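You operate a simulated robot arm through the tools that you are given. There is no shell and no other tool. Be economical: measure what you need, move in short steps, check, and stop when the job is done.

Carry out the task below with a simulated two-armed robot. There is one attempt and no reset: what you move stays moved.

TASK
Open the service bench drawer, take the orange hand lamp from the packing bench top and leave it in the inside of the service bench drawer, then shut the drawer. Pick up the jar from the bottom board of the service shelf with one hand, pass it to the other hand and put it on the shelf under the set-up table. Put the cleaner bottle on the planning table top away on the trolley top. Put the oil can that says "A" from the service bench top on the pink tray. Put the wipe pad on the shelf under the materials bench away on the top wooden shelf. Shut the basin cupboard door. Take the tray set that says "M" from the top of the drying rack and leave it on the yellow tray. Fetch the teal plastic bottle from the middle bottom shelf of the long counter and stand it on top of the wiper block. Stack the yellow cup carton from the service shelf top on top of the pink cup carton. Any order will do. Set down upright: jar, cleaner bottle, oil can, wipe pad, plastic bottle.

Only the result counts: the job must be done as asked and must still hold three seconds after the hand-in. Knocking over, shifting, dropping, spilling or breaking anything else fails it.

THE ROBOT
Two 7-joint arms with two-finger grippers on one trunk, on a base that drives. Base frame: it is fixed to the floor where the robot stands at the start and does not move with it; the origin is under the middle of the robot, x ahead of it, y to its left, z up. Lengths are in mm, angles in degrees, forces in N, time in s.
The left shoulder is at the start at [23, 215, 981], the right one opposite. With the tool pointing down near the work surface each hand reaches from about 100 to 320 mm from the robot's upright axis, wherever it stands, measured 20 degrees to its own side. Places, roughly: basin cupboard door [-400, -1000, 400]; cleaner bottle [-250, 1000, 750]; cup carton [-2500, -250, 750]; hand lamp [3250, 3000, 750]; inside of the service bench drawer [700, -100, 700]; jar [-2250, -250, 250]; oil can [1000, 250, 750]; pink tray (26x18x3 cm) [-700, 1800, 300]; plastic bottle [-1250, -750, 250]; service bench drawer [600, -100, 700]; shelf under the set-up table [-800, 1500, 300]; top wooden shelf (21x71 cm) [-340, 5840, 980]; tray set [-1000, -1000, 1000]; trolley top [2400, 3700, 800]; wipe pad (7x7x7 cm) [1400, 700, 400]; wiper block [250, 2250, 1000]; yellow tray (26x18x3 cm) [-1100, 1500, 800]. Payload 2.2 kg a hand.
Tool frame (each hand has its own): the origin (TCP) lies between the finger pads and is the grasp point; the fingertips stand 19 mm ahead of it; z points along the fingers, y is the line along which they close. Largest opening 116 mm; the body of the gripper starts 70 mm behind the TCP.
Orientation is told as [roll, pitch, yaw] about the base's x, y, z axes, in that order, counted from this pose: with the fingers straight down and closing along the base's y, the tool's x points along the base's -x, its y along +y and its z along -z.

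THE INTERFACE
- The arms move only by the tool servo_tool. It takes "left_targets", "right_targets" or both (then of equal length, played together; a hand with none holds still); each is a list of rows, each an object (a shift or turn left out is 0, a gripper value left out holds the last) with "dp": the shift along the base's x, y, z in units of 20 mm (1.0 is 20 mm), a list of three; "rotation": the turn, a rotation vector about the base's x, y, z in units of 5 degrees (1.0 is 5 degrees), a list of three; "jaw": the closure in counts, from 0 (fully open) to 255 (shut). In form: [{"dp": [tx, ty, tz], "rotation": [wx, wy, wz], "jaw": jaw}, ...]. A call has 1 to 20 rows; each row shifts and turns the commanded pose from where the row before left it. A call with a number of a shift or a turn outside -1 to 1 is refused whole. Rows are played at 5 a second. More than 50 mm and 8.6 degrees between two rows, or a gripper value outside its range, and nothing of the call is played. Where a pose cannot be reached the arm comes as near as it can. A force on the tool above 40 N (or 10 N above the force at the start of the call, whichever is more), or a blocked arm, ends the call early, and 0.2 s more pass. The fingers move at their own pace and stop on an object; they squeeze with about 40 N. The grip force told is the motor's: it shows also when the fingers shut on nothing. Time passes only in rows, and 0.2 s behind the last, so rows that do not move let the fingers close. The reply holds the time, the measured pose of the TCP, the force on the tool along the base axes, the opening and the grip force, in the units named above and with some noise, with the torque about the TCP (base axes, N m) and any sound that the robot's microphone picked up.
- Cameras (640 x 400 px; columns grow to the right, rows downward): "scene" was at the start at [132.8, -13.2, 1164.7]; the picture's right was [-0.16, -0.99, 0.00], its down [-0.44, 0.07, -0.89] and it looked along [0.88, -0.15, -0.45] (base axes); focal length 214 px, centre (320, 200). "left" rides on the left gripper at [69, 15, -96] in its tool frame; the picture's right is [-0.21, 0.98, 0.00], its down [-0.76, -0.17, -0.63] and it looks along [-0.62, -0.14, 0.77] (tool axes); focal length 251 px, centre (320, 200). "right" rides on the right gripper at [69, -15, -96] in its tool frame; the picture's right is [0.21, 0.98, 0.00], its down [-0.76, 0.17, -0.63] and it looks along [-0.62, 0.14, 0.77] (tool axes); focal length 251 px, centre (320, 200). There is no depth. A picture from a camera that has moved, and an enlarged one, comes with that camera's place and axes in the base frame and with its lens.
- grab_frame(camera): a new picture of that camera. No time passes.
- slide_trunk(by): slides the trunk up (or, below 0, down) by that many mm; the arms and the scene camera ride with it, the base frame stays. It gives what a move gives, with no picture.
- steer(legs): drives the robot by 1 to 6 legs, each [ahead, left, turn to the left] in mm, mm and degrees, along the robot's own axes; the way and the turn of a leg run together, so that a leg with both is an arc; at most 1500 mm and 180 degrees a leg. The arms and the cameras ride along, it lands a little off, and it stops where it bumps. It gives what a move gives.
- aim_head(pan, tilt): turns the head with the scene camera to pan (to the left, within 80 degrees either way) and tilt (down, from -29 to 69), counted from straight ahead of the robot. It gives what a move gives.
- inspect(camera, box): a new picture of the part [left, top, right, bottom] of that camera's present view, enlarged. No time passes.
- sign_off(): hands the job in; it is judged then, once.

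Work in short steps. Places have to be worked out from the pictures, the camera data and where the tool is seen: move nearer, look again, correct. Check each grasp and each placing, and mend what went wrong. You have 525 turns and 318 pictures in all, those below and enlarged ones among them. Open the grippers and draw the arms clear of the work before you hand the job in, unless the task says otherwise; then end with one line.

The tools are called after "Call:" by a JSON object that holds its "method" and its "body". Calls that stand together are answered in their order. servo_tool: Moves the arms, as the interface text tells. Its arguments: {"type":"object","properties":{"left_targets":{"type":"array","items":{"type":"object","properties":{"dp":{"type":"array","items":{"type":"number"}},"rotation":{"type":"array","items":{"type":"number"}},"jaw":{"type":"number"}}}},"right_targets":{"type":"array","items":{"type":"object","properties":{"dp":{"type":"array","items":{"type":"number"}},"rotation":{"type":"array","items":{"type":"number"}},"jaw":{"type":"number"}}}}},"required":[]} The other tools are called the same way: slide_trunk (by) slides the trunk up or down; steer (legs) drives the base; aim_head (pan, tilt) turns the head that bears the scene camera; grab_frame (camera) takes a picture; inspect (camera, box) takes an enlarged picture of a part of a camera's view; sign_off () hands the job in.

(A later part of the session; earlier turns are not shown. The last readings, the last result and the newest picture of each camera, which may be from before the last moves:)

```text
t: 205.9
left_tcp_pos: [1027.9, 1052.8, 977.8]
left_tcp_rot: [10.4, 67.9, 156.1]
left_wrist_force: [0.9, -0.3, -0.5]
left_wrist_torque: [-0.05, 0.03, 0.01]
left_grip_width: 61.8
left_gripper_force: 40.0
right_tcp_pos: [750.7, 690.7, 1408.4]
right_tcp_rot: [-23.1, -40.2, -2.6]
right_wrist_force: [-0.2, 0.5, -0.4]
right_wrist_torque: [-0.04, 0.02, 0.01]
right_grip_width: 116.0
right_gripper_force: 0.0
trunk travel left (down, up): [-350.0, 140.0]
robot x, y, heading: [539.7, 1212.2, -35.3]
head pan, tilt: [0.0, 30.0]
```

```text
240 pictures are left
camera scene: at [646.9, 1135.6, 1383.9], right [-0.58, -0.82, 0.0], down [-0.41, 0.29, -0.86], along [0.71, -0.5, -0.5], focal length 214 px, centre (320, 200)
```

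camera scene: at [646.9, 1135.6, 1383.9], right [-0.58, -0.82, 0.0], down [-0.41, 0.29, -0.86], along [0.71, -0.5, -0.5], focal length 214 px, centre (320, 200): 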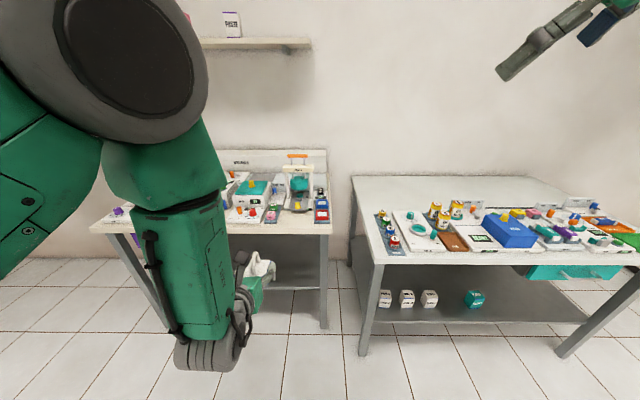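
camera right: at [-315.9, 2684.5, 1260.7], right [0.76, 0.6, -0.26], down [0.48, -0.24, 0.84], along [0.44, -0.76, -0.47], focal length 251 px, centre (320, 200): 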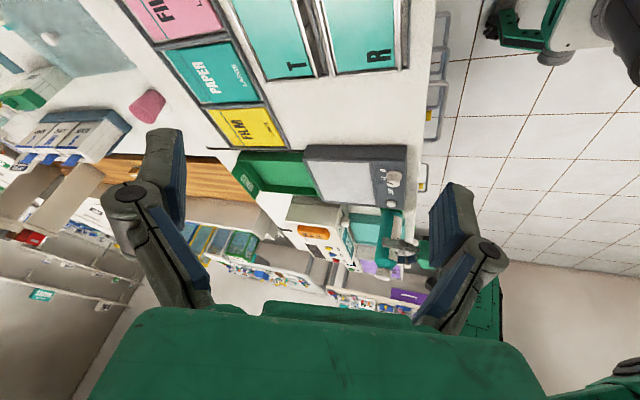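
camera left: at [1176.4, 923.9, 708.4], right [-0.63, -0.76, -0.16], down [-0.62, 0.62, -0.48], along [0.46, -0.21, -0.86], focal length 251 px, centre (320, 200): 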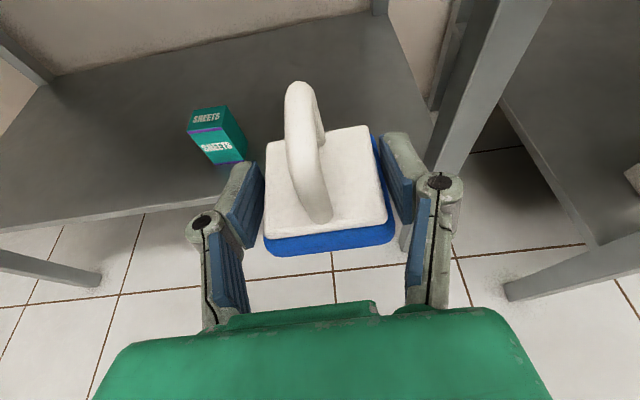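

Now I move back along the aisle and turn around to face the planning table and the cleaner bottle.

Call:
{"method": "steer", "body": {"legs": [[110, 0, 0], [0, -944, 0], [0, 0, 180]]}}

Call:
{"method": "grab_frame", "body": {"camera": "scene"}}

Call:
{"method": "grab_frame", "body": {"camera": "right"}}

```text
t: 219.0
left_tcp_pos: [-402.3, 547.3, 977.9]
left_tcp_rot: [10.5, 68.0, -24.2]
left_wrist_force: [0.4, -0.2, -0.3]
left_wrist_torque: [-0.03, 0.05, 0.03]
left_grip_width: 62.2
left_gripper_force: 40.2
right_tcp_pos: [-120.9, 908.6, 1407.0]
right_tcp_rot: [-22.9, -40.2, 177.0]
right_wrist_force: [0.6, 0.0, -0.4]
right_wrist_torque: [-0.04, 0.01, 0.0]
right_grip_width: 116.0
right_gripper_force: 0.2
trunk travel left (down, up): [-350.0, 140.0]
robot x, y, heading: [86.1, 384.1, 144.3]
head pan, tilt: [0.0, 30.0]
```

```text
239 pictures are left
camera scene: at [-20.1, 466.3, 1384.0], right [0.58, 0.81, 0.0], down [0.41, -0.29, -0.86], along [-0.7, 0.5, -0.5], focal length 214 px, centre (320, 200)
```

scene: 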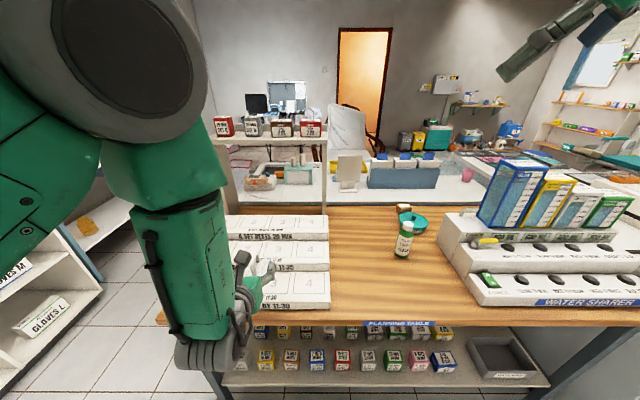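

```text
238 pictures are left
camera right: at [-8.6, 880.3, 1435.5], right [-0.13, -0.89, -0.43], down [-0.26, -0.39, 0.88], along [-0.96, 0.23, -0.19], focal length 251 px, centre (320, 200)
```

right: 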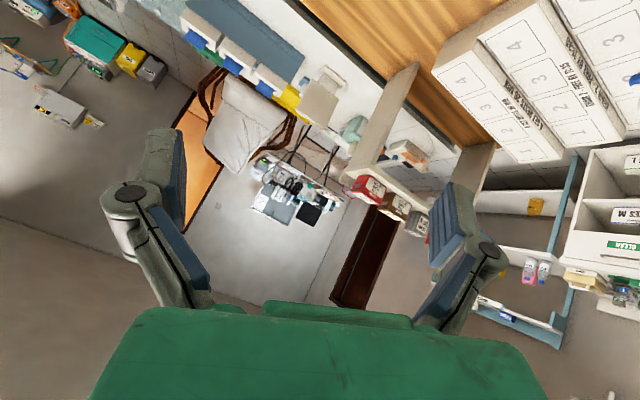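

The green-capped bottle stands at about (−312,1036), base z≈813, ~150 tall. I level the right tool's roll and bring it down in front of the bottle.

Call:
{"method": "inspect", "body": {"camera": "scene", "box": [350, 180, 470, 280]}}

Call:
{"method": "servo_tool", "body": {"right_targets": [{"dp": [-0.284, 0.204, -1], "rotation": [-0.57, 0.41, -0.695]}, {"dp": [-0.284, 0.204, -1], "rotation": [-0.57, 0.41, -0.695]}, {"dp": [-0.284, 0.204, -1], "rotation": [-0.57, 0.41, -0.695]}, {"dp": [-0.284, 0.204, -1], "rotation": [-0.57, 0.41, -0.695]}, {"dp": [-0.284, 0.204, -1], "rotation": [-0.57, 0.41, -0.695]}, {"dp": [-0.284, 0.204, -1]}, {"dp": [-0.284, 0.204, -1]}, {"dp": [-0.284, 0.204, -1]}, {"dp": [-0.284, 0.204, -1]}, {"dp": [-0.284, 0.204, -1]}, {"dp": [-0.284, 0.204, -1]}, {"dp": [-0.284, 0.204, -1]}, {"dp": [-0.284, 0.204, -1]}, {"dp": [-0.284, 0.204, -1]}, {"dp": [-0.284, 0.204, -1]}, {"dp": [-0.284, 0.204, -1]}, {"dp": [-0.284, 0.204, -1]}, {"dp": [-0.284, 0.204, -1]}, {"dp": [-0.284, 0.204, -1]}]}}

Call:
{"method": "grab_frame", "body": {"camera": "scene"}}

Call:
{"method": "grab_frame", "body": {"camera": "right"}}

```text
4.00 times, centred on (410, 230) of scene
camera zoom: at [-20.1, 466.3, 1384.0], right [0.58, 0.81, 0.0], down [0.41, -0.29, -0.86], along [-0.7, 0.5, -0.5], focal length 858 px, centre (-40, 80)
```

zoom: 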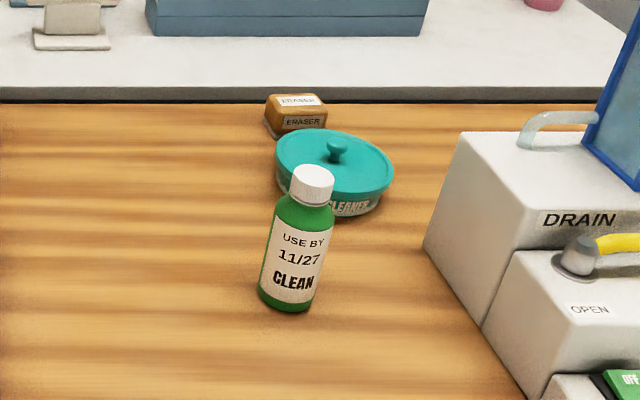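

```text
t: 223.0
left_tcp_pos: [-401.3, 545.3, 979.6]
left_tcp_rot: [11.4, 68.0, -22.9]
left_wrist_force: [0.1, -0.5, 0.3]
left_wrist_torque: [-0.03, -0.02, 0.01]
left_grip_width: 61.9
left_gripper_force: 39.2
right_tcp_pos: [-227.9, 986.1, 1029.4]
right_tcp_rot: [-0.1, -45.2, 143.9]
right_wrist_force: [0.8, 0.8, 0.0]
right_wrist_torque: [0.01, 0.0, 0.04]
right_grip_width: 116.0
right_gripper_force: 0.0
trunk travel left (down, up): [-350.0, 140.0]
robot x, y, heading: [88.3, 385.1, 144.2]
head pan, tilt: [0.0, 30.0]
```

```text
236 pictures are left
camera scene: at [-21.6, 468.3, 1383.7], right [0.58, 0.81, 0.0], down [0.41, -0.3, -0.86], along [-0.7, 0.5, -0.5], focal length 214 px, centre (320, 200)
```

scene: 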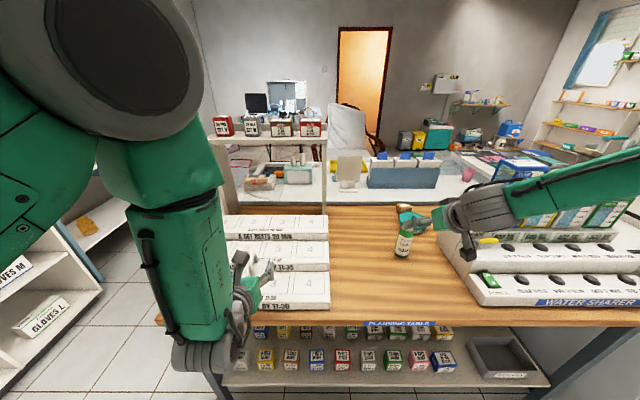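

```text
235 pictures are left
camera right: at [-124.7, 929.6, 1047.6], right [-0.45, -0.88, -0.15], down [-0.17, -0.09, 0.98], along [-0.87, 0.47, -0.11], focal length 251 px, centre (320, 200)
```

right: 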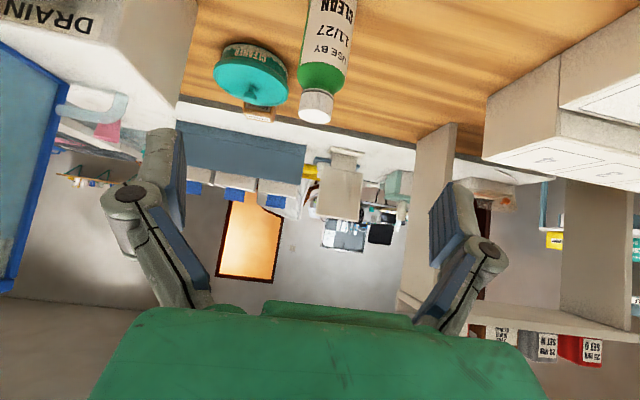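

The bottle ("USE BY 11/27 CLEAN") is dead ahead, ~102 mm forward and ~145 below the TCP. I go in along the tool's axis.

Call:
{"method": "servo_tool", "body": {"right_targets": [{"dp": [0, 0, -1]}, {"dp": [0, 0, -1]}, {"dp": [-0.69, 0.496, -0.85]}, {"dp": [-0.69, 0.496, -0.85]}, {"dp": [-0.69, 0.496, -0.85]}, {"dp": [-0.69, 0.496, -0.85]}, {"dp": [-0.69, 0.496, -0.85]}]}}

Call:
{"method": "grab_frame", "body": {"camera": "right"}}

Call:
{"method": "inspect", "body": {"camera": "scene", "box": [340, 190, 500, 290]}}

```text
t: 224.6
left_tcp_pos: [-403.1, 546.7, 980.1]
left_tcp_rot: [11.3, 68.0, -22.9]
left_wrist_force: [-0.9, 1.1, 0.1]
left_wrist_torque: [0.0, 0.0, 0.06]
left_grip_width: 62.2
left_gripper_force: 40.1
right_tcp_pos: [-296.9, 1034.4, 902.2]
right_tcp_rot: [-0.2, -45.1, 143.9]
right_wrist_force: [-0.2, 0.3, 0.3]
right_wrist_torque: [-0.03, 0.0, 0.01]
right_grip_width: 116.1
right_gripper_force: 0.1
trunk travel left (down, up): [-350.0, 140.0]
robot x, y, heading: [85.0, 383.1, 143.9]
head pan, tilt: [0.0, 30.0]
```

```text
234 pictures are left
camera right: at [-193.8, 978.1, 921.7], right [-0.45, -0.88, -0.15], down [-0.17, -0.09, 0.98], along [-0.88, 0.47, -0.11], focal length 251 px, centre (320, 200)
```

right: 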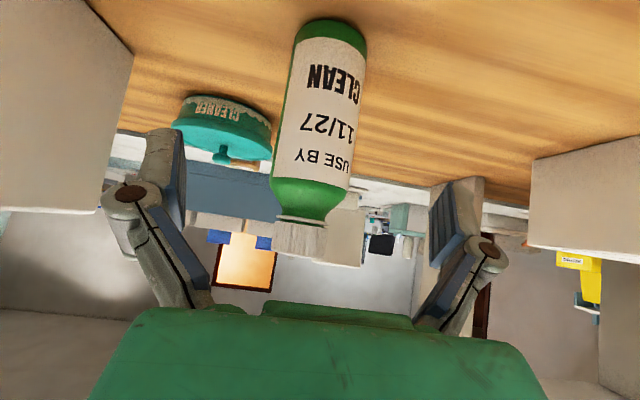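

```text
4.00 times, centred on (420, 240) of scene
camera zoom: at [-22.4, 468.1, 1383.7], right [0.58, 0.81, 0.0], down [0.41, -0.3, -0.86], along [-0.7, 0.5, -0.5], focal length 858 px, centre (-80, 40)
```

zoom: 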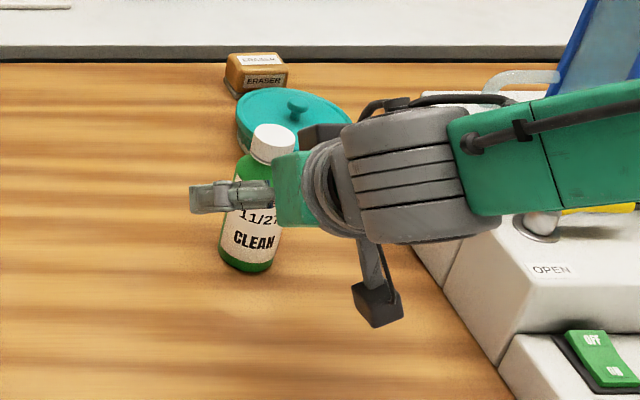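

Bottle diameter ~48 mm, ~18 mm ahead of TCP. One more diagonal step and close.

Call:
{"method": "servo_tool", "body": {"right_targets": [{"dp": [-0.55, 0.6, -0.85]}, {"dp": [0, 0, 0]}, {"jaw": 255}, {"dp": [0, 0, 0]}, {"dp": [0, 0, 0]}, {"dp": [0, 0, 0.5]}, {"dp": [0, 0, 1]}, {"dp": [0, 0, 1]}]}}

Call:
{"method": "grab_frame", "body": {"camera": "right"}}

```text
t: 226.4
left_tcp_pos: [-403.1, 543.6, 980.7]
left_tcp_rot: [11.7, 68.1, -22.7]
left_wrist_force: [0.5, 0.8, -0.2]
left_wrist_torque: [0.01, -0.01, -0.02]
left_grip_width: 62.0
left_gripper_force: 39.4
right_tcp_pos: [-307.6, 1045.8, 937.1]
right_tcp_rot: [-0.2, -45.3, 144.0]
right_wrist_force: [0.0, 0.1, -0.4]
right_wrist_torque: [0.01, 0.0, 0.01]
right_grip_width: 0.0
right_gripper_force: 28.5
trunk travel left (down, up): [-350.0, 140.0]
robot x, y, heading: [85.7, 383.9, 144.1]
head pan, tilt: [0.0, 30.0]
```

```text
232 pictures are left
camera right: at [-204.0, 989.3, 956.1], right [-0.45, -0.88, -0.15], down [-0.17, -0.09, 0.98], along [-0.88, 0.47, -0.11], focal length 251 px, centre (320, 200)
```

right: 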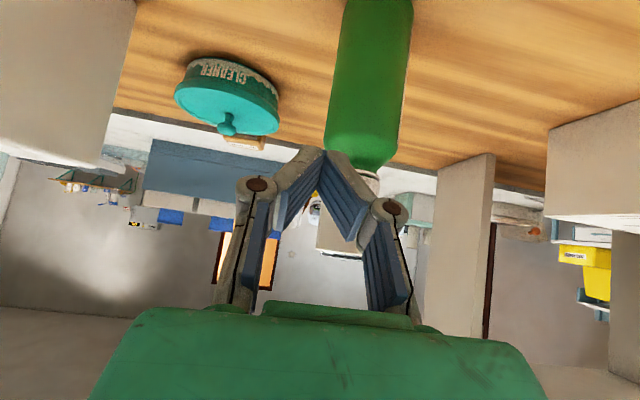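

Missed — the bottle slipped out forward. I open (staying above) and look again.

Call:
{"method": "servo_tool", "body": {"right_targets": [{"dp": [0.69, -0.496, 0.8], "jaw": 0}, {"dp": [0.69, -0.496, 0.8]}, {"dp": [0.69, -0.496, 0]}, {"dp": [0, 0, 0]}]}}

Call:
{"method": "grab_frame", "body": {"camera": "right"}}

Call:
{"method": "inspect", "body": {"camera": "scene", "box": [340, 180, 500, 280]}}

```text
t: 227.4
left_tcp_pos: [-401.7, 544.8, 980.3]
left_tcp_rot: [11.5, 68.1, -22.7]
left_wrist_force: [0.6, -0.2, -0.4]
left_wrist_torque: [0.01, -0.02, -0.04]
left_grip_width: 62.2
left_gripper_force: 39.8
right_tcp_pos: [-266.6, 1016.2, 969.2]
right_tcp_rot: [0.0, -45.3, 143.9]
right_wrist_force: [0.7, 0.4, -0.6]
right_wrist_torque: [-0.01, 0.04, 0.04]
right_grip_width: 115.9
right_gripper_force: 0.2
trunk travel left (down, up): [-350.0, 140.0]
robot x, y, heading: [87.1, 384.3, 144.4]
head pan, tilt: [0.0, 30.0]
```

```text
231 pictures are left
camera right: at [-163.0, 959.6, 987.7], right [-0.45, -0.88, -0.15], down [-0.17, -0.09, 0.98], along [-0.88, 0.47, -0.11], focal length 251 px, centre (320, 200)
```

right: 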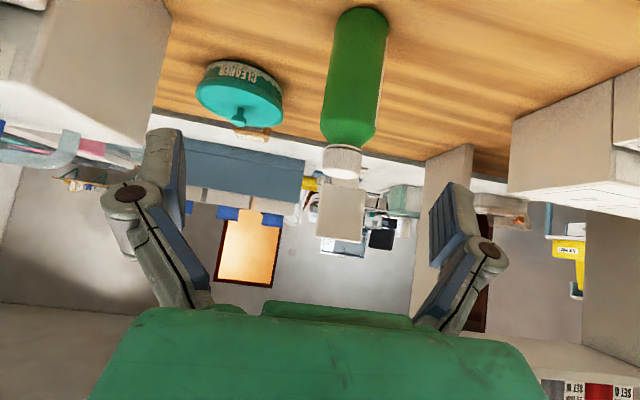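

```text
4.00 times, centred on (420, 230) of scene
camera zoom: at [-21.3, 467.5, 1383.8], right [0.58, 0.81, 0.0], down [0.41, -0.3, -0.86], along [-0.7, 0.5, -0.5], focal length 858 px, centre (-80, 80)
```

zoom: 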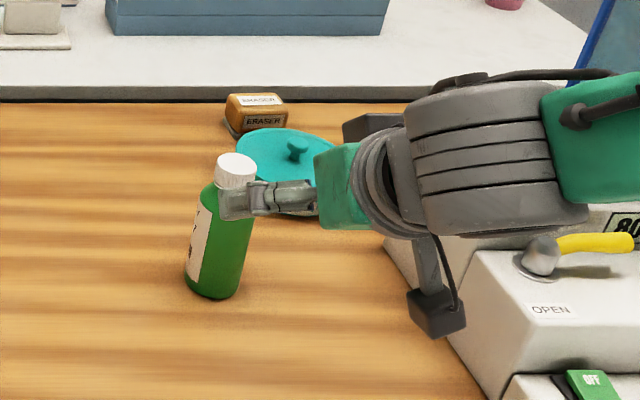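

Bottle still upright, now at ≈(−342,1038). I re-align (26 left, then 77 forward, 89 down) and check before closing.

Call:
{"method": "servo_tool", "body": {"right_targets": [{"dp": [-0.38, -0.53, 0]}, {"dp": [-0.38, -0.53, 0]}, {"dp": [-0.65, 0.47, -0.89]}, {"dp": [-0.65, 0.47, -0.89]}, {"dp": [-0.65, 0.47, -0.89]}, {"dp": [-0.65, 0.47, -0.89]}, {"dp": [-0.65, 0.47, -0.89]}, {"dp": [0, 0, 0]}]}}

Call:
{"method": "grab_frame", "body": {"camera": "right"}}

Call:
{"method": "inspect", "body": {"camera": "scene", "box": [340, 190, 500, 290]}}

```text
t: 229.2
left_tcp_pos: [-402.9, 544.0, 980.5]
left_tcp_rot: [11.5, 68.1, -22.8]
left_wrist_force: [0.3, 1.0, 0.3]
left_wrist_torque: [-0.01, 0.02, -0.01]
left_grip_width: 61.9
left_gripper_force: 40.0
right_tcp_pos: [-346.7, 1040.8, 880.0]
right_tcp_rot: [-0.1, -45.1, 143.9]
right_wrist_force: [-0.2, 0.0, 0.0]
right_wrist_torque: [0.0, -0.01, 0.02]
right_grip_width: 115.9
right_gripper_force: 0.1
trunk travel left (down, up): [-350.0, 140.0]
robot x, y, heading: [87.0, 383.3, 144.4]
head pan, tilt: [0.0, 30.0]
```

```text
229 pictures are left
camera right: at [-242.9, 985.2, 898.6], right [-0.45, -0.88, -0.15], down [-0.17, -0.09, 0.98], along [-0.88, 0.47, -0.11], focal length 251 px, centre (320, 200)
```

right: 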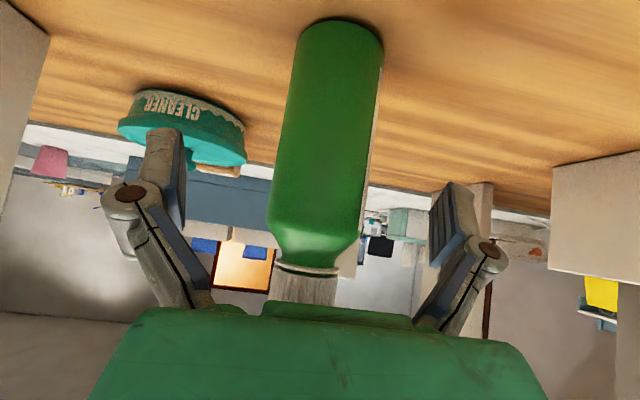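

```text
4.00 times, centred on (420, 240) of scene
camera zoom: at [-21.7, 467.0, 1383.9], right [0.58, 0.81, 0.0], down [0.41, -0.29, -0.86], along [-0.7, 0.5, -0.5], focal length 858 px, centre (-80, 40)
```

zoom: 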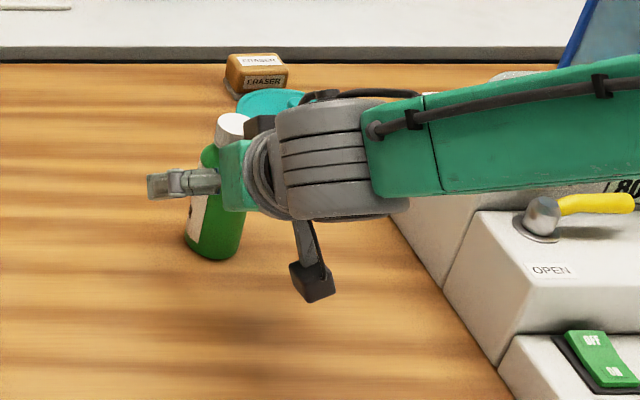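

The apparent width says the centre is still ~16 mm farther. I advance 16 mm and close.

Call:
{"method": "servo_tool", "body": {"right_targets": [{"dp": [-0.65, 0.47, -0.3]}, {"dp": [0, 0, 0]}, {"jaw": 100}, {"jaw": 255}, {"dp": [0, 0, 0]}, {"dp": [0, 0, 0]}]}}

Call:
{"method": "grab_frame", "body": {"camera": "right"}}

```text
t: 230.6
left_tcp_pos: [-403.0, 543.7, 981.3]
left_tcp_rot: [11.6, 68.2, -22.5]
left_wrist_force: [-0.5, -0.1, -0.6]
left_wrist_torque: [-0.01, 0.0, 0.0]
left_grip_width: 62.0
left_gripper_force: 39.9
right_tcp_pos: [-360.0, 1050.3, 875.5]
right_tcp_rot: [-0.1, -45.4, 143.9]
right_wrist_force: [0.4, 0.4, 2.8]
right_wrist_torque: [-0.04, -0.04, -0.01]
right_grip_width: 47.7
right_gripper_force: 39.7
trunk travel left (down, up): [-350.0, 140.0]
robot x, y, heading: [85.1, 384.4, 144.3]
head pan, tilt: [0.0, 30.0]
```

```text
227 pictures are left
camera right: at [-256.1, 995.2, 892.9], right [-0.45, -0.88, -0.15], down [-0.17, -0.09, 0.98], along [-0.88, 0.47, -0.11], focal length 251 px, centre (320, 200)
```

right: 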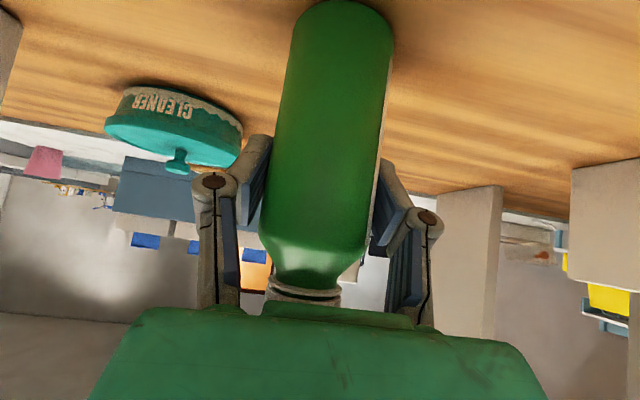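

Gripped (47.7 mm). Lift 100 mm straight up, then retract.

Call:
{"method": "servo_tool", "body": {"right_targets": [{"dp": [0, 0, 1]}, {"dp": [0, 0, 1]}, {"dp": [0, 0, 1]}, {"dp": [0, 0, 1]}, {"dp": [0, 0, 1]}, {"dp": [0, 0, 1]}, {"dp": [0, 0, 1]}, {"dp": [0, 0, 1]}]}}

Call:
{"method": "grab_frame", "body": {"camera": "scene"}}

```text
t: 232.4
left_tcp_pos: [-402.6, 544.3, 980.9]
left_tcp_rot: [11.6, 68.1, -22.7]
left_wrist_force: [0.5, -0.6, -1.1]
left_wrist_torque: [0.04, 0.0, 0.0]
left_grip_width: 62.0
left_gripper_force: 39.6
right_tcp_pos: [-359.0, 1050.2, 1035.2]
right_tcp_rot: [-0.2, -45.2, 144.0]
right_wrist_force: [-0.4, 0.1, -2.2]
right_wrist_torque: [0.02, 0.02, -0.01]
right_grip_width: 47.8
right_gripper_force: 39.7
trunk travel left (down, up): [-350.0, 140.0]
robot x, y, heading: [86.0, 382.6, 144.1]
head pan, tilt: [0.0, 30.0]
```

```text
226 pictures are left
camera scene: at [-22.1, 466.5, 1383.8], right [0.58, 0.81, 0.0], down [0.41, -0.29, -0.86], along [-0.7, 0.5, -0.5], focal length 214 px, centre (320, 200)
```

scene: 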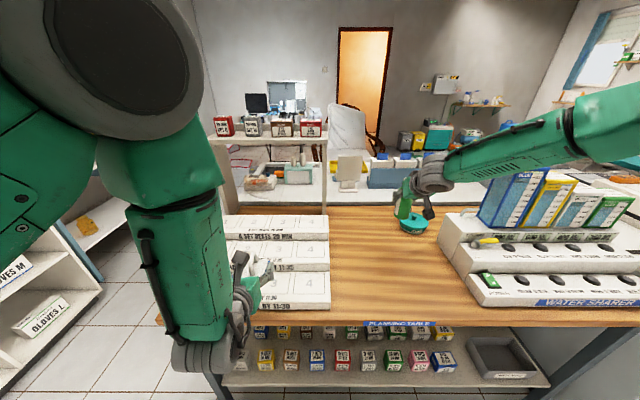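

I retract the right arm, back off, turn along the aisle and drive toward the trolley area.

Call:
{"method": "servo_tool", "body": {"right_targets": [{"dp": [0.812, -0.584, 0.2]}, {"dp": [0.812, -0.584, 0.2]}, {"dp": [0.812, -0.584, 0.2]}, {"dp": [0.812, -0.584, 0.2]}, {"dp": [0.812, -0.584, 0.2]}, {"dp": [0.812, -0.584, 0.2]}, {"dp": [0.812, -0.584, 0.2]}, {"dp": [0.812, -0.584, 0.2]}, {"dp": [0.812, -0.584, 0.2]}, {"dp": [0.812, -0.584, 0.2]}]}}

Call:
{"method": "steer", "body": {"legs": [[-90, 0, 0], [0, 0, -89.5], [1400, 0, 0], [1200, 0, 0]]}}

Call:
{"method": "grab_frame", "body": {"camera": "scene"}}

```text
t: 234.6
left_tcp_pos: [-402.0, 545.3, 981.8]
left_tcp_rot: [11.3, 68.0, -22.9]
left_wrist_force: [-0.2, 0.6, 0.7]
left_wrist_torque: [0.06, 0.03, 0.01]
left_grip_width: 62.1
left_gripper_force: 39.5
right_tcp_pos: [-196.2, 933.4, 1074.6]
right_tcp_rot: [-0.1, -45.3, 143.9]
right_wrist_force: [-0.1, -1.0, -2.6]
right_wrist_torque: [0.02, -0.01, -0.03]
right_grip_width: 47.5
right_gripper_force: 40.3
trunk travel left (down, up): [-350.0, 140.0]
robot x, y, heading: [85.3, 386.3, 144.3]
head pan, tilt: [0.0, 30.0]
```

```text
t: 251.6
left_tcp_pos: [1780.6, 2948.8, 980.3]
left_tcp_rot: [11.6, 68.1, -111.7]
left_wrist_force: [0.4, -0.7, -0.2]
left_wrist_torque: [0.05, 0.01, 0.02]
left_grip_width: 61.9
left_gripper_force: 40.0
right_tcp_pos: [2171.7, 2750.6, 1074.1]
right_tcp_rot: [-0.1, -45.1, 55.1]
right_wrist_force: [1.1, 1.0, -1.6]
right_wrist_torque: [0.01, 0.03, -0.01]
right_grip_width: 47.2
right_gripper_force: 39.9
trunk travel left (down, up): [-350.0, 140.0]
robot x, y, heading: [1628.7, 2459.0, 55.3]
head pan, tilt: [0.0, 30.0]
```

```text
225 pictures are left
camera scene: at [1707.2, 2568.1, 1383.9], right [0.82, -0.57, 0.0], down [-0.29, -0.41, -0.86], along [0.49, 0.71, -0.5], focal length 214 px, centre (320, 200)
```

scene: 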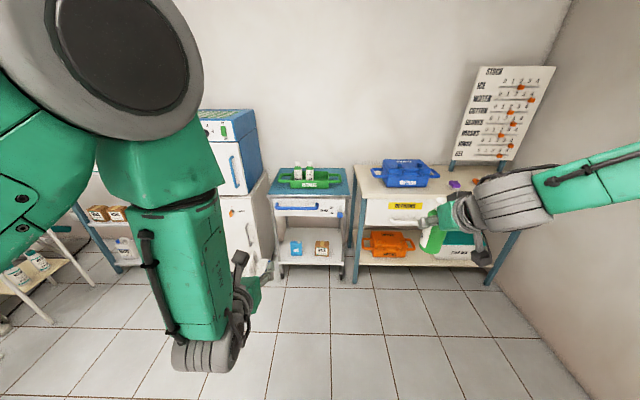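

I inspect the trolley top.

Call:
{"method": "inspect", "body": {"camera": "scene", "box": [250, 140, 470, 270]}}

```text
2.91 times, centred on (360, 205) of scene
camera zoom: at [1707.2, 2568.1, 1383.9], right [0.82, -0.57, 0.0], down [-0.29, -0.41, -0.86], along [0.49, 0.71, -0.5], focal length 624 px, centre (204, 186)
```

zoom: 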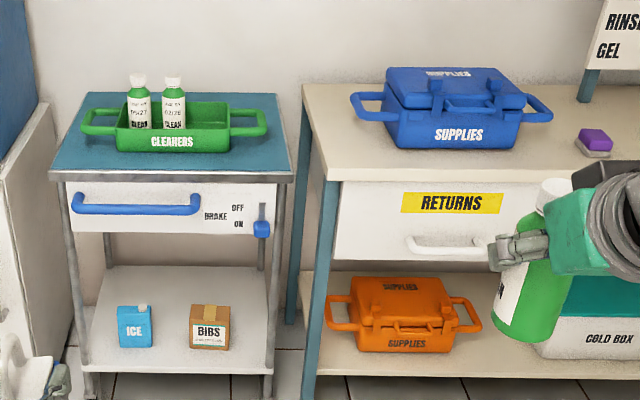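

The trolley top has a caddy, with a ~105 mm free strip in front. I'll stand the bottle there. Shift left 344 and forward 330, then look.

Call:
{"method": "steer", "body": {"legs": [[0, 344, 0], [330, 0, 0]]}}

Call:
{"method": "grab_frame", "body": {"camera": "scene"}}

Call:
{"method": "grab_frame", "body": {"camera": "right"}}

```text
t: 255.7
left_tcp_pos: [1693.2, 3411.3, 984.9]
left_tcp_rot: [10.7, 68.7, -112.9]
left_wrist_force: [-0.3, -0.1, 0.5]
left_wrist_torque: [-0.02, 0.07, 0.02]
left_grip_width: 61.9
left_gripper_force: 39.9
right_tcp_pos: [2083.8, 3212.2, 1075.0]
right_tcp_rot: [0.4, -45.3, 54.7]
right_wrist_force: [1.2, -0.8, -1.8]
right_wrist_torque: [0.04, 0.01, 0.04]
right_grip_width: 47.6
right_gripper_force: 40.1
trunk travel left (down, up): [-350.0, 140.0]
robot x, y, heading: [1538.6, 2926.7, 55.3]
head pan, tilt: [0.0, 30.0]
```

```text
223 pictures are left
camera scene: at [1628.5, 3026.2, 1383.8], right [0.82, -0.57, -0.02], down [-0.3, -0.41, -0.86], along [0.48, 0.72, -0.5], focal length 214 px, centre (320, 200)
```

scene: 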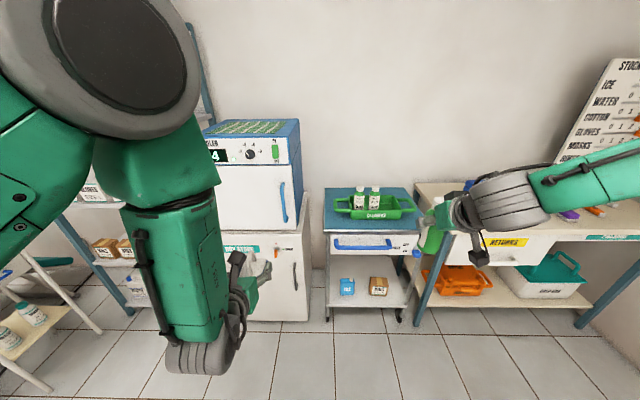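

```text
222 pictures are left
camera right: at [2027.7, 3108.4, 1092.1], right [-0.89, 0.44, -0.15], down [-0.08, 0.16, 0.98], along [0.46, 0.88, -0.1], focal length 251 px, centre (320, 200)
```

right: 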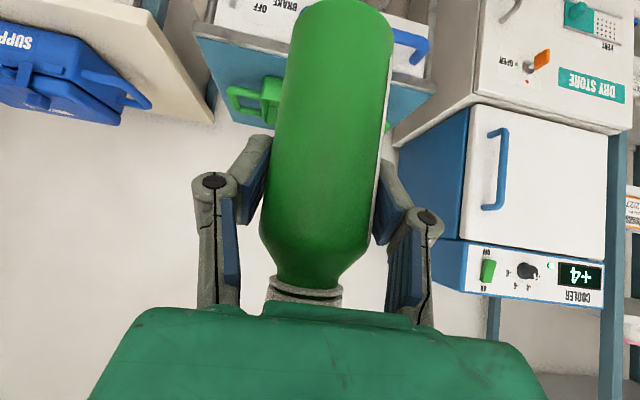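

Trolley top is z≈790. I close in 220 mm, then extend the right arm over the strip.

Call:
{"method": "steer", "body": {"legs": [[220, 25, 0]]}}

Call:
{"method": "servo_tool", "body": {"right_targets": [{"dp": [0.57, 0.82, -0.2]}, {"dp": [0.57, 0.82, -0.2]}, {"dp": [0.57, 0.82, -0.2]}, {"dp": [0, 0, -1]}, {"dp": [0, 0, -1]}, {"dp": [0, 0, -1]}, {"dp": [0, 0, -1]}]}}

Call:
{"method": "grab_frame", "body": {"camera": "scene"}}

Call:
{"method": "grab_frame", "body": {"camera": "right"}}

```text
t: 257.4
left_tcp_pos: [1797.1, 3606.2, 986.4]
left_tcp_rot: [11.4, 69.0, -112.5]
left_wrist_force: [-1.0, 0.0, -0.2]
left_wrist_torque: [0.0, -0.02, 0.01]
left_grip_width: 61.9
left_gripper_force: 40.0
right_tcp_pos: [2185.1, 3408.6, 1076.7]
right_tcp_rot: [0.0, -45.4, 54.7]
right_wrist_force: [0.5, 0.0, -2.7]
right_wrist_torque: [0.04, -0.01, 0.02]
right_grip_width: 47.4
right_gripper_force: 40.1
trunk travel left (down, up): [-350.0, 140.0]
robot x, y, heading: [1644.5, 3123.5, 55.3]
head pan, tilt: [0.0, 30.0]
```

```text
t: 259.0
left_tcp_pos: [1793.5, 3607.2, 987.2]
left_tcp_rot: [12.7, 69.0, -111.4]
left_wrist_force: [0.3, 0.0, 0.5]
left_wrist_torque: [-0.02, 0.0, 0.06]
left_grip_width: 61.7
left_gripper_force: 40.2
right_tcp_pos: [2214.0, 3457.0, 986.1]
right_tcp_rot: [-0.4, -45.6, 55.0]
right_wrist_force: [0.0, 0.0, -1.6]
right_wrist_torque: [0.04, 0.05, 0.05]
right_grip_width: 47.3
right_gripper_force: 39.8
trunk travel left (down, up): [-350.0, 140.0]
robot x, y, heading: [1648.5, 3121.4, 55.6]
head pan, tilt: [0.0, 30.0]
```

```text
221 pictures are left
camera scene: at [1731.0, 3227.4, 1383.6], right [0.82, -0.57, -0.01], down [-0.29, -0.41, -0.86], along [0.49, 0.71, -0.5], focal length 214 px, centre (320, 200)
```

scene: 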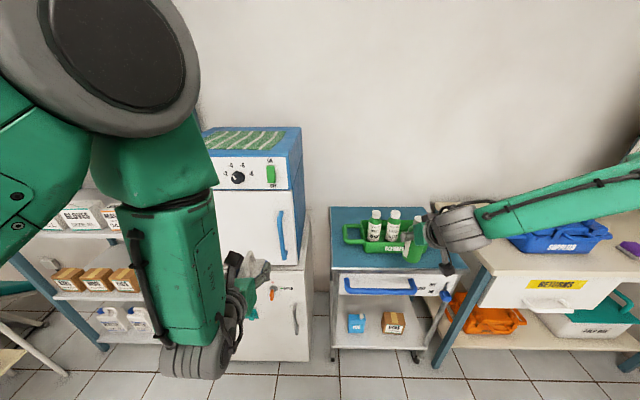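

```text
220 pictures are left
camera right: at [2158.3, 3354.9, 1004.5], right [-0.88, 0.44, -0.16], down [-0.09, 0.16, 0.98], along [0.46, 0.88, -0.1], focal length 251 px, centre (320, 200)
```

right: 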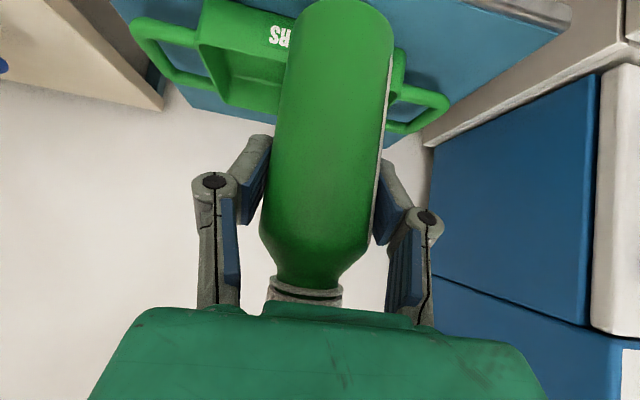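

I zoom on the trolley top from the head camera.

Call:
{"method": "inspect", "body": {"camera": "scene", "box": [320, 190, 480, 290]}}

```text
4.00 times, centred on (400, 240) of scene
camera zoom: at [1731.0, 3227.4, 1383.6], right [0.82, -0.57, -0.01], down [-0.29, -0.41, -0.86], along [0.49, 0.71, -0.5], focal length 858 px, centre (0, 40)
```

zoom: 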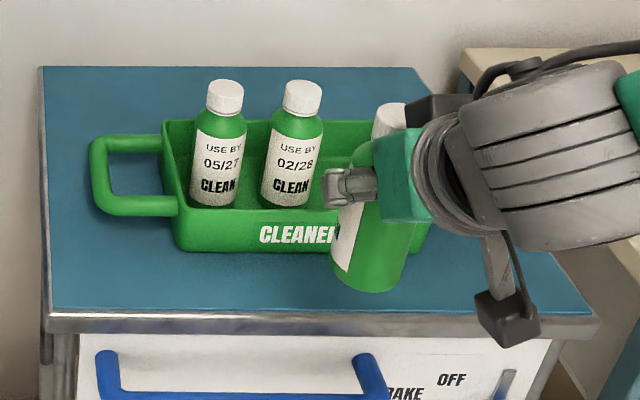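

The corner right of the caddy has a bigger free area; target ≈ (2430,3440). I drive right 187 and ahead 90, then check.

Call:
{"method": "steer", "body": {"legs": [[0, -187, 0], [85, 0, 0]]}}

Call:
{"method": "servo_tool", "body": {"right_targets": [{"dp": [0, 0, -0.8]}, {"dp": [0, 0, -0.8]}, {"dp": [0, 0, 0]}, {"dp": [0, 0, 0]}]}}

Call:
{"method": "inspect", "body": {"camera": "scene", "box": [230, 190, 450, 320]}}

Call:
{"method": "grab_frame", "body": {"camera": "right"}}

```text
t: 261.2
left_tcp_pos: [1964.1, 3591.9, 982.8]
left_tcp_rot: [16.6, 68.6, -107.5]
left_wrist_force: [-0.5, 2.3, -0.7]
left_wrist_torque: [-0.01, -0.03, -0.12]
left_grip_width: 61.7
left_gripper_force: 40.1
right_tcp_pos: [2383.8, 3444.6, 995.3]
right_tcp_rot: [-2.9, -45.5, 57.1]
right_wrist_force: [-0.8, 2.6, -1.8]
right_wrist_torque: [-0.1, -0.03, -0.1]
right_grip_width: 47.1
right_gripper_force: 40.0
trunk travel left (down, up): [-350.0, 140.0]
robot x, y, heading: [1843.3, 3088.1, 55.5]
head pan, tilt: [0.0, 30.0]
```

```text
t: 262.2
left_tcp_pos: [1964.7, 3586.5, 985.7]
left_tcp_rot: [15.4, 68.8, -108.3]
left_wrist_force: [-0.8, 1.3, -1.2]
left_wrist_torque: [0.02, -0.02, -0.08]
left_grip_width: 61.8
left_gripper_force: 39.9
right_tcp_pos: [2385.6, 3439.5, 963.3]
right_tcp_rot: [-2.1, -45.8, 56.8]
right_wrist_force: [-1.0, 1.1, -1.0]
right_wrist_torque: [-0.07, -0.07, -0.1]
right_grip_width: 47.3
right_gripper_force: 39.6
trunk travel left (down, up): [-350.0, 140.0]
robot x, y, heading: [1838.1, 3088.6, 55.4]
head pan, tilt: [0.0, 30.0]
```

```text
2.91 times, centred on (340, 255) of scene
camera zoom: at [1900.3, 3211.4, 1383.8], right [0.82, -0.56, 0.01], down [-0.28, -0.42, -0.86], along [0.49, 0.71, -0.5], focal length 624 px, centre (262, 40)
```

zoom: 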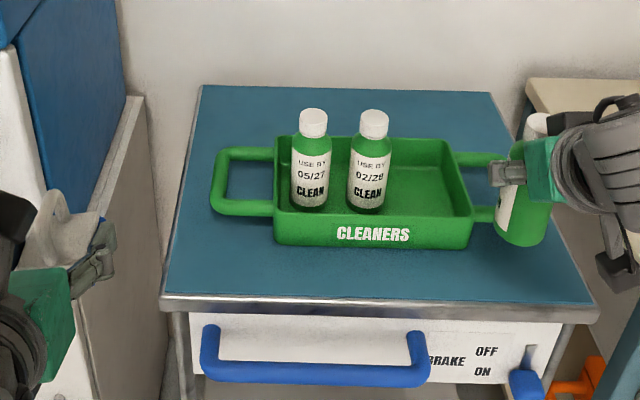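

```text
217 pictures are left
camera right: at [2330.2, 3335.4, 980.9], right [-0.88, 0.43, -0.18], down [-0.12, 0.17, 0.98], along [0.45, 0.89, -0.1], focal length 251 px, centre (320, 200)
```

right: 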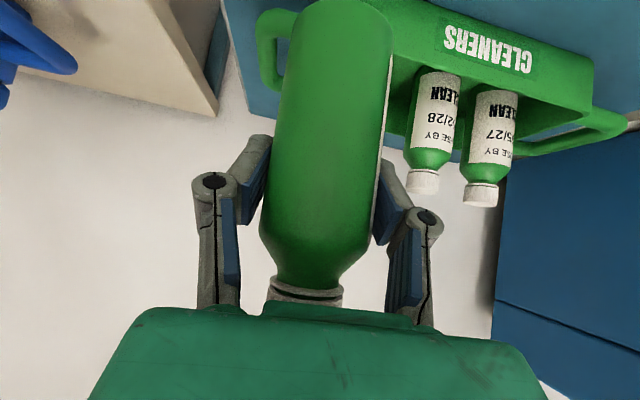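

Bottle needs ~57 mm in +x. I shift it by arm, lower 85 mm, and check.

Call:
{"method": "servo_tool", "body": {"right_targets": [{"dp": [0.95, 0.13, 0]}, {"dp": [0.95, 0.13, 0]}, {"dp": [0.95, 0.13, 0]}, {"dp": [0, 0, -1]}, {"dp": [0, 0, -1]}, {"dp": [0, 0, -1]}, {"dp": [0, 0, -1]}, {"dp": [0, 0, 0]}, {"dp": [0, 0, 0]}]}}

Call:
{"method": "inspect", "body": {"camera": "scene", "box": [330, 230, 450, 320]}}

Call:
{"method": "grab_frame", "body": {"camera": "right"}}

```text
t: 264.2
left_tcp_pos: [1984.7, 3573.1, 987.5]
left_tcp_rot: [12.8, 69.2, -111.1]
left_wrist_force: [-0.4, -0.3, -0.6]
left_wrist_torque: [-0.02, 0.04, 0.01]
left_grip_width: 62.2
left_gripper_force: 40.3
right_tcp_pos: [2462.2, 3433.8, 877.7]
right_tcp_rot: [-0.7, -45.6, 55.6]
right_wrist_force: [0.3, -0.2, -3.1]
right_wrist_torque: [0.0, -0.01, 0.0]
right_grip_width: 47.3
right_gripper_force: 39.9
trunk travel left (down, up): [-350.0, 140.0]
robot x, y, heading: [1840.1, 3085.2, 55.3]
head pan, tilt: [0.0, 30.0]
```

```text
4.44 times, centred on (390, 275) of scene
camera zoom: at [1926.8, 3194.4, 1383.7], right [0.82, -0.57, -0.01], down [-0.29, -0.41, -0.86], along [0.49, 0.71, -0.5], focal length 953 px, centre (9, -133)
```

zoom: 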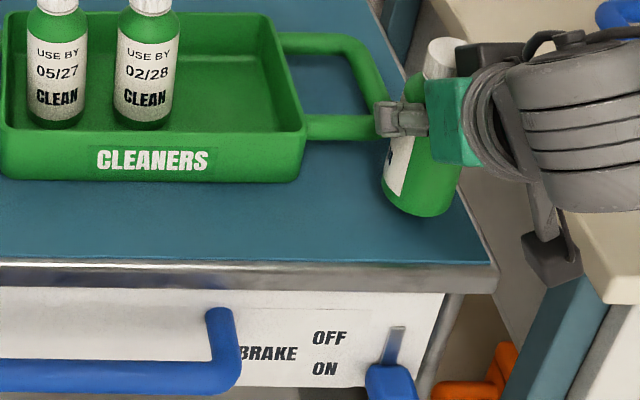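

```text
215 pictures are left
camera right: at [2405.5, 3330.7, 894.6], right [-0.89, 0.44, -0.16], down [-0.1, 0.16, 0.98], along [0.45, 0.89, -0.1], focal length 251 px, centre (320, 200)
```

right: 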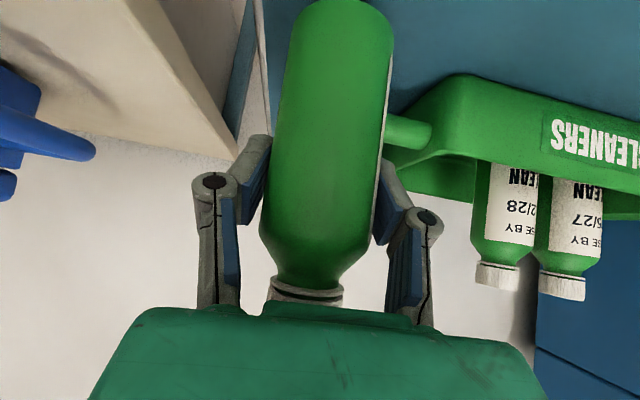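

After settling, the bottle sits well over the free corner. Nudge −9 mm in x and lower gently to contact.

Call:
{"method": "servo_tool", "body": {"right_targets": [{"dp": [-0.47, 0.02, -0.4]}, {"dp": [0, 0, -0.4]}, {"dp": [0, 0, -0.2]}, {"dp": [0, 0, -0.15]}, {"dp": [0, 0, -0.15]}]}}

Call:
{"method": "inspect", "body": {"camera": "scene", "box": [330, 230, 450, 320]}}

```text
t: 265.4
left_tcp_pos: [1972.9, 3581.0, 986.2]
left_tcp_rot: [14.4, 68.9, -109.5]
left_wrist_force: [-0.6, 0.9, -0.9]
left_wrist_torque: [-0.01, -0.04, -0.02]
left_grip_width: 62.0
left_gripper_force: 39.8
right_tcp_pos: [2440.0, 3442.9, 855.3]
right_tcp_rot: [-1.5, -45.8, 56.3]
right_wrist_force: [2.7, -1.0, 3.9]
right_wrist_torque: [-0.11, 0.0, 0.01]
right_grip_width: 47.3
right_gripper_force: 39.0
trunk travel left (down, up): [-350.0, 140.0]
robot x, y, heading: [1835.9, 3087.8, 55.4]
head pan, tilt: [0.0, 30.0]
```

```text
4.44 times, centred on (390, 275) of scene
camera zoom: at [1916.8, 3199.6, 1384.0], right [0.82, -0.57, 0.0], down [-0.29, -0.41, -0.86], along [0.49, 0.71, -0.5], focal length 953 px, centre (9, -133)
```

zoom: 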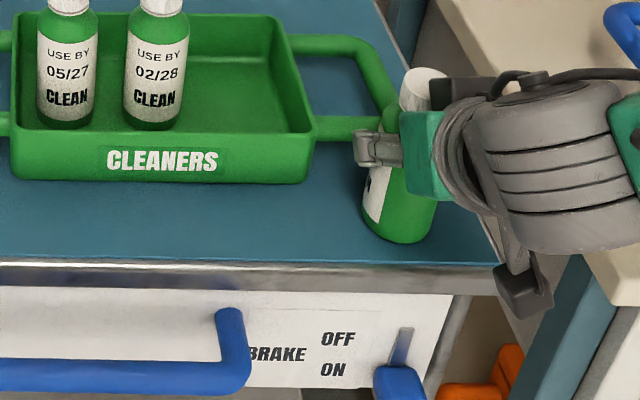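

Contact just starting. Lower 3 mm more and open partway.

Call:
{"method": "servo_tool", "body": {"right_targets": [{"dp": [0, 0, -0.12]}, {"dp": [0, 0, 0]}, {"jaw": 130}, {"jaw": 110}, {"dp": [0, 0, 0]}]}}

Call:
{"method": "inspect", "body": {"camera": "scene", "box": [330, 230, 450, 320]}}

```text
t: 266.6
left_tcp_pos: [1974.2, 3582.1, 987.2]
left_tcp_rot: [14.2, 69.0, -109.7]
left_wrist_force: [0.7, 0.1, -0.5]
left_wrist_torque: [-0.01, 0.01, -0.01]
left_grip_width: 62.2
left_gripper_force: 39.9
right_tcp_pos: [2442.6, 3442.8, 852.4]
right_tcp_rot: [-1.6, -45.8, 56.2]
right_wrist_force: [-0.4, 0.6, 0.0]
right_wrist_torque: [-0.03, 0.04, 0.02]
right_grip_width: 66.2
right_gripper_force: 0.0
trunk travel left (down, up): [-350.0, 140.0]
robot x, y, heading: [1839.0, 3090.5, 55.5]
head pan, tilt: [0.0, 30.0]
```

```text
4.44 times, centred on (390, 275) of scene
camera zoom: at [1914.3, 3202.9, 1383.8], right [0.82, -0.57, 0.0], down [-0.28, -0.42, -0.86], along [0.49, 0.71, -0.5], focal length 953 px, centre (9, -133)
```

zoom: 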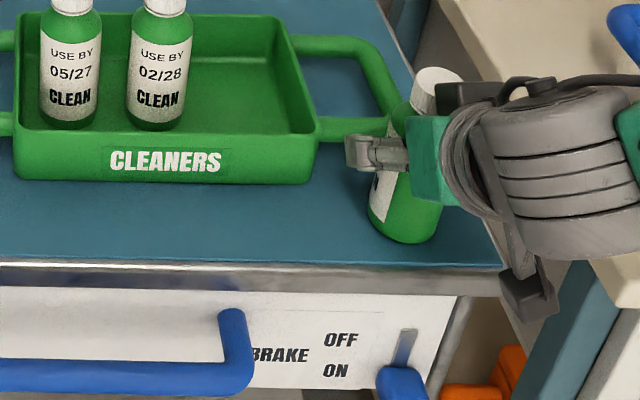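

Released and standing. Withdraw back-up along the tool axis.

Call:
{"method": "servo_tool", "body": {"right_targets": [{"dp": [-0.4, -0.58, 0.7]}, {"dp": [-0.4, -0.58, 0.7]}, {"dp": [-0.4, -0.58, 0.7]}, {"dp": [-0.4, -0.58, 0.7]}, {"dp": [-0.4, -0.58, 0.7]}, {"dp": [-0.4, -0.58, 0.7]}, {"dp": [-0.4, -0.58, 0.7]}, {"dp": [-0.4, -0.58, 0.7]}]}}

Call:
{"method": "grab_frame", "body": {"camera": "scene"}}

```text
t: 268.4
left_tcp_pos: [1975.1, 3579.6, 986.2]
left_tcp_rot: [14.0, 69.0, -109.8]
left_wrist_force: [0.2, -0.1, 0.7]
left_wrist_torque: [-0.01, 0.02, 0.01]
left_grip_width: 61.9
left_gripper_force: 40.3
right_tcp_pos: [2379.3, 3347.1, 965.0]
right_tcp_rot: [-1.3, -45.8, 56.2]
right_wrist_force: [0.1, -0.6, 0.6]
right_wrist_torque: [0.0, 0.0, 0.0]
right_grip_width: 66.4
right_gripper_force: 0.0
trunk travel left (down, up): [-350.0, 140.0]
robot x, y, heading: [1839.1, 3093.6, 55.5]
head pan, tilt: [0.0, 30.0]
```

```text
212 pictures are left
camera scene: at [1916.8, 3199.0, 1384.0], right [0.82, -0.57, 0.0], down [-0.29, -0.41, -0.86], along [0.49, 0.71, -0.5], focal length 214 px, centre (320, 200)
```

scene: 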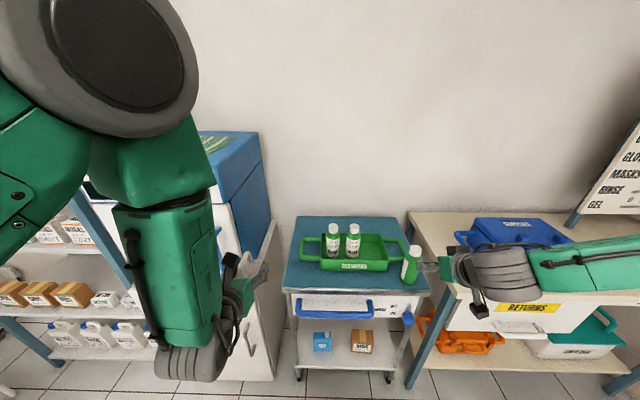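

Bottle stands on the trolley. Next the orange lamp on the packing bench: back off and shift right to view it.

Call:
{"method": "steer", "body": {"legs": [[-150, 0, 0], [0, -850, 0]]}}

Call:
{"method": "grab_frame", "body": {"camera": "scene"}}

```text
t: 273.9
left_tcp_pos: [2583.6, 2981.2, 986.9]
left_tcp_rot: [14.6, 68.9, -108.9]
left_wrist_force: [0.2, 0.6, 0.1]
left_wrist_torque: [-0.01, 0.01, -0.03]
left_grip_width: 62.0
left_gripper_force: 40.2
right_tcp_pos: [2988.6, 2752.1, 966.4]
right_tcp_rot: [-1.7, -45.8, 56.7]
right_wrist_force: [-0.2, 0.0, 0.0]
right_wrist_torque: [-0.04, 0.01, 0.0]
right_grip_width: 66.1
right_gripper_force: 0.0
trunk travel left (down, up): [-350.0, 140.0]
robot x, y, heading: [2455.0, 2488.0, 55.8]
head pan, tilt: [0.0, 30.0]
```

```text
211 pictures are left
camera scene: at [2528.5, 2600.5, 1383.9], right [0.83, -0.56, 0.0], down [-0.28, -0.42, -0.86], along [0.49, 0.71, -0.5], focal length 214 px, centre (320, 200)
```

scene: 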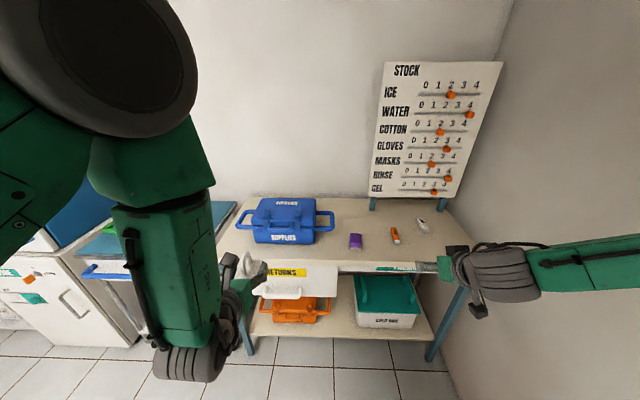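

I inspect the small items on the packing bench.

Call:
{"method": "inspect", "body": {"camera": "scene", "box": [330, 200, 460, 275]}}

```text
4.92 times, centred on (395, 238) of scene
camera zoom: at [2528.5, 2600.5, 1383.9], right [0.83, -0.56, 0.0], down [-0.28, -0.42, -0.86], along [0.49, 0.71, -0.5], focal length 1056 px, centre (-49, 15)
```

zoom: 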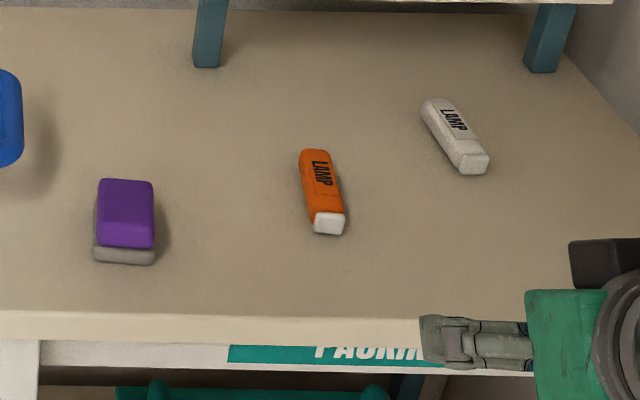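

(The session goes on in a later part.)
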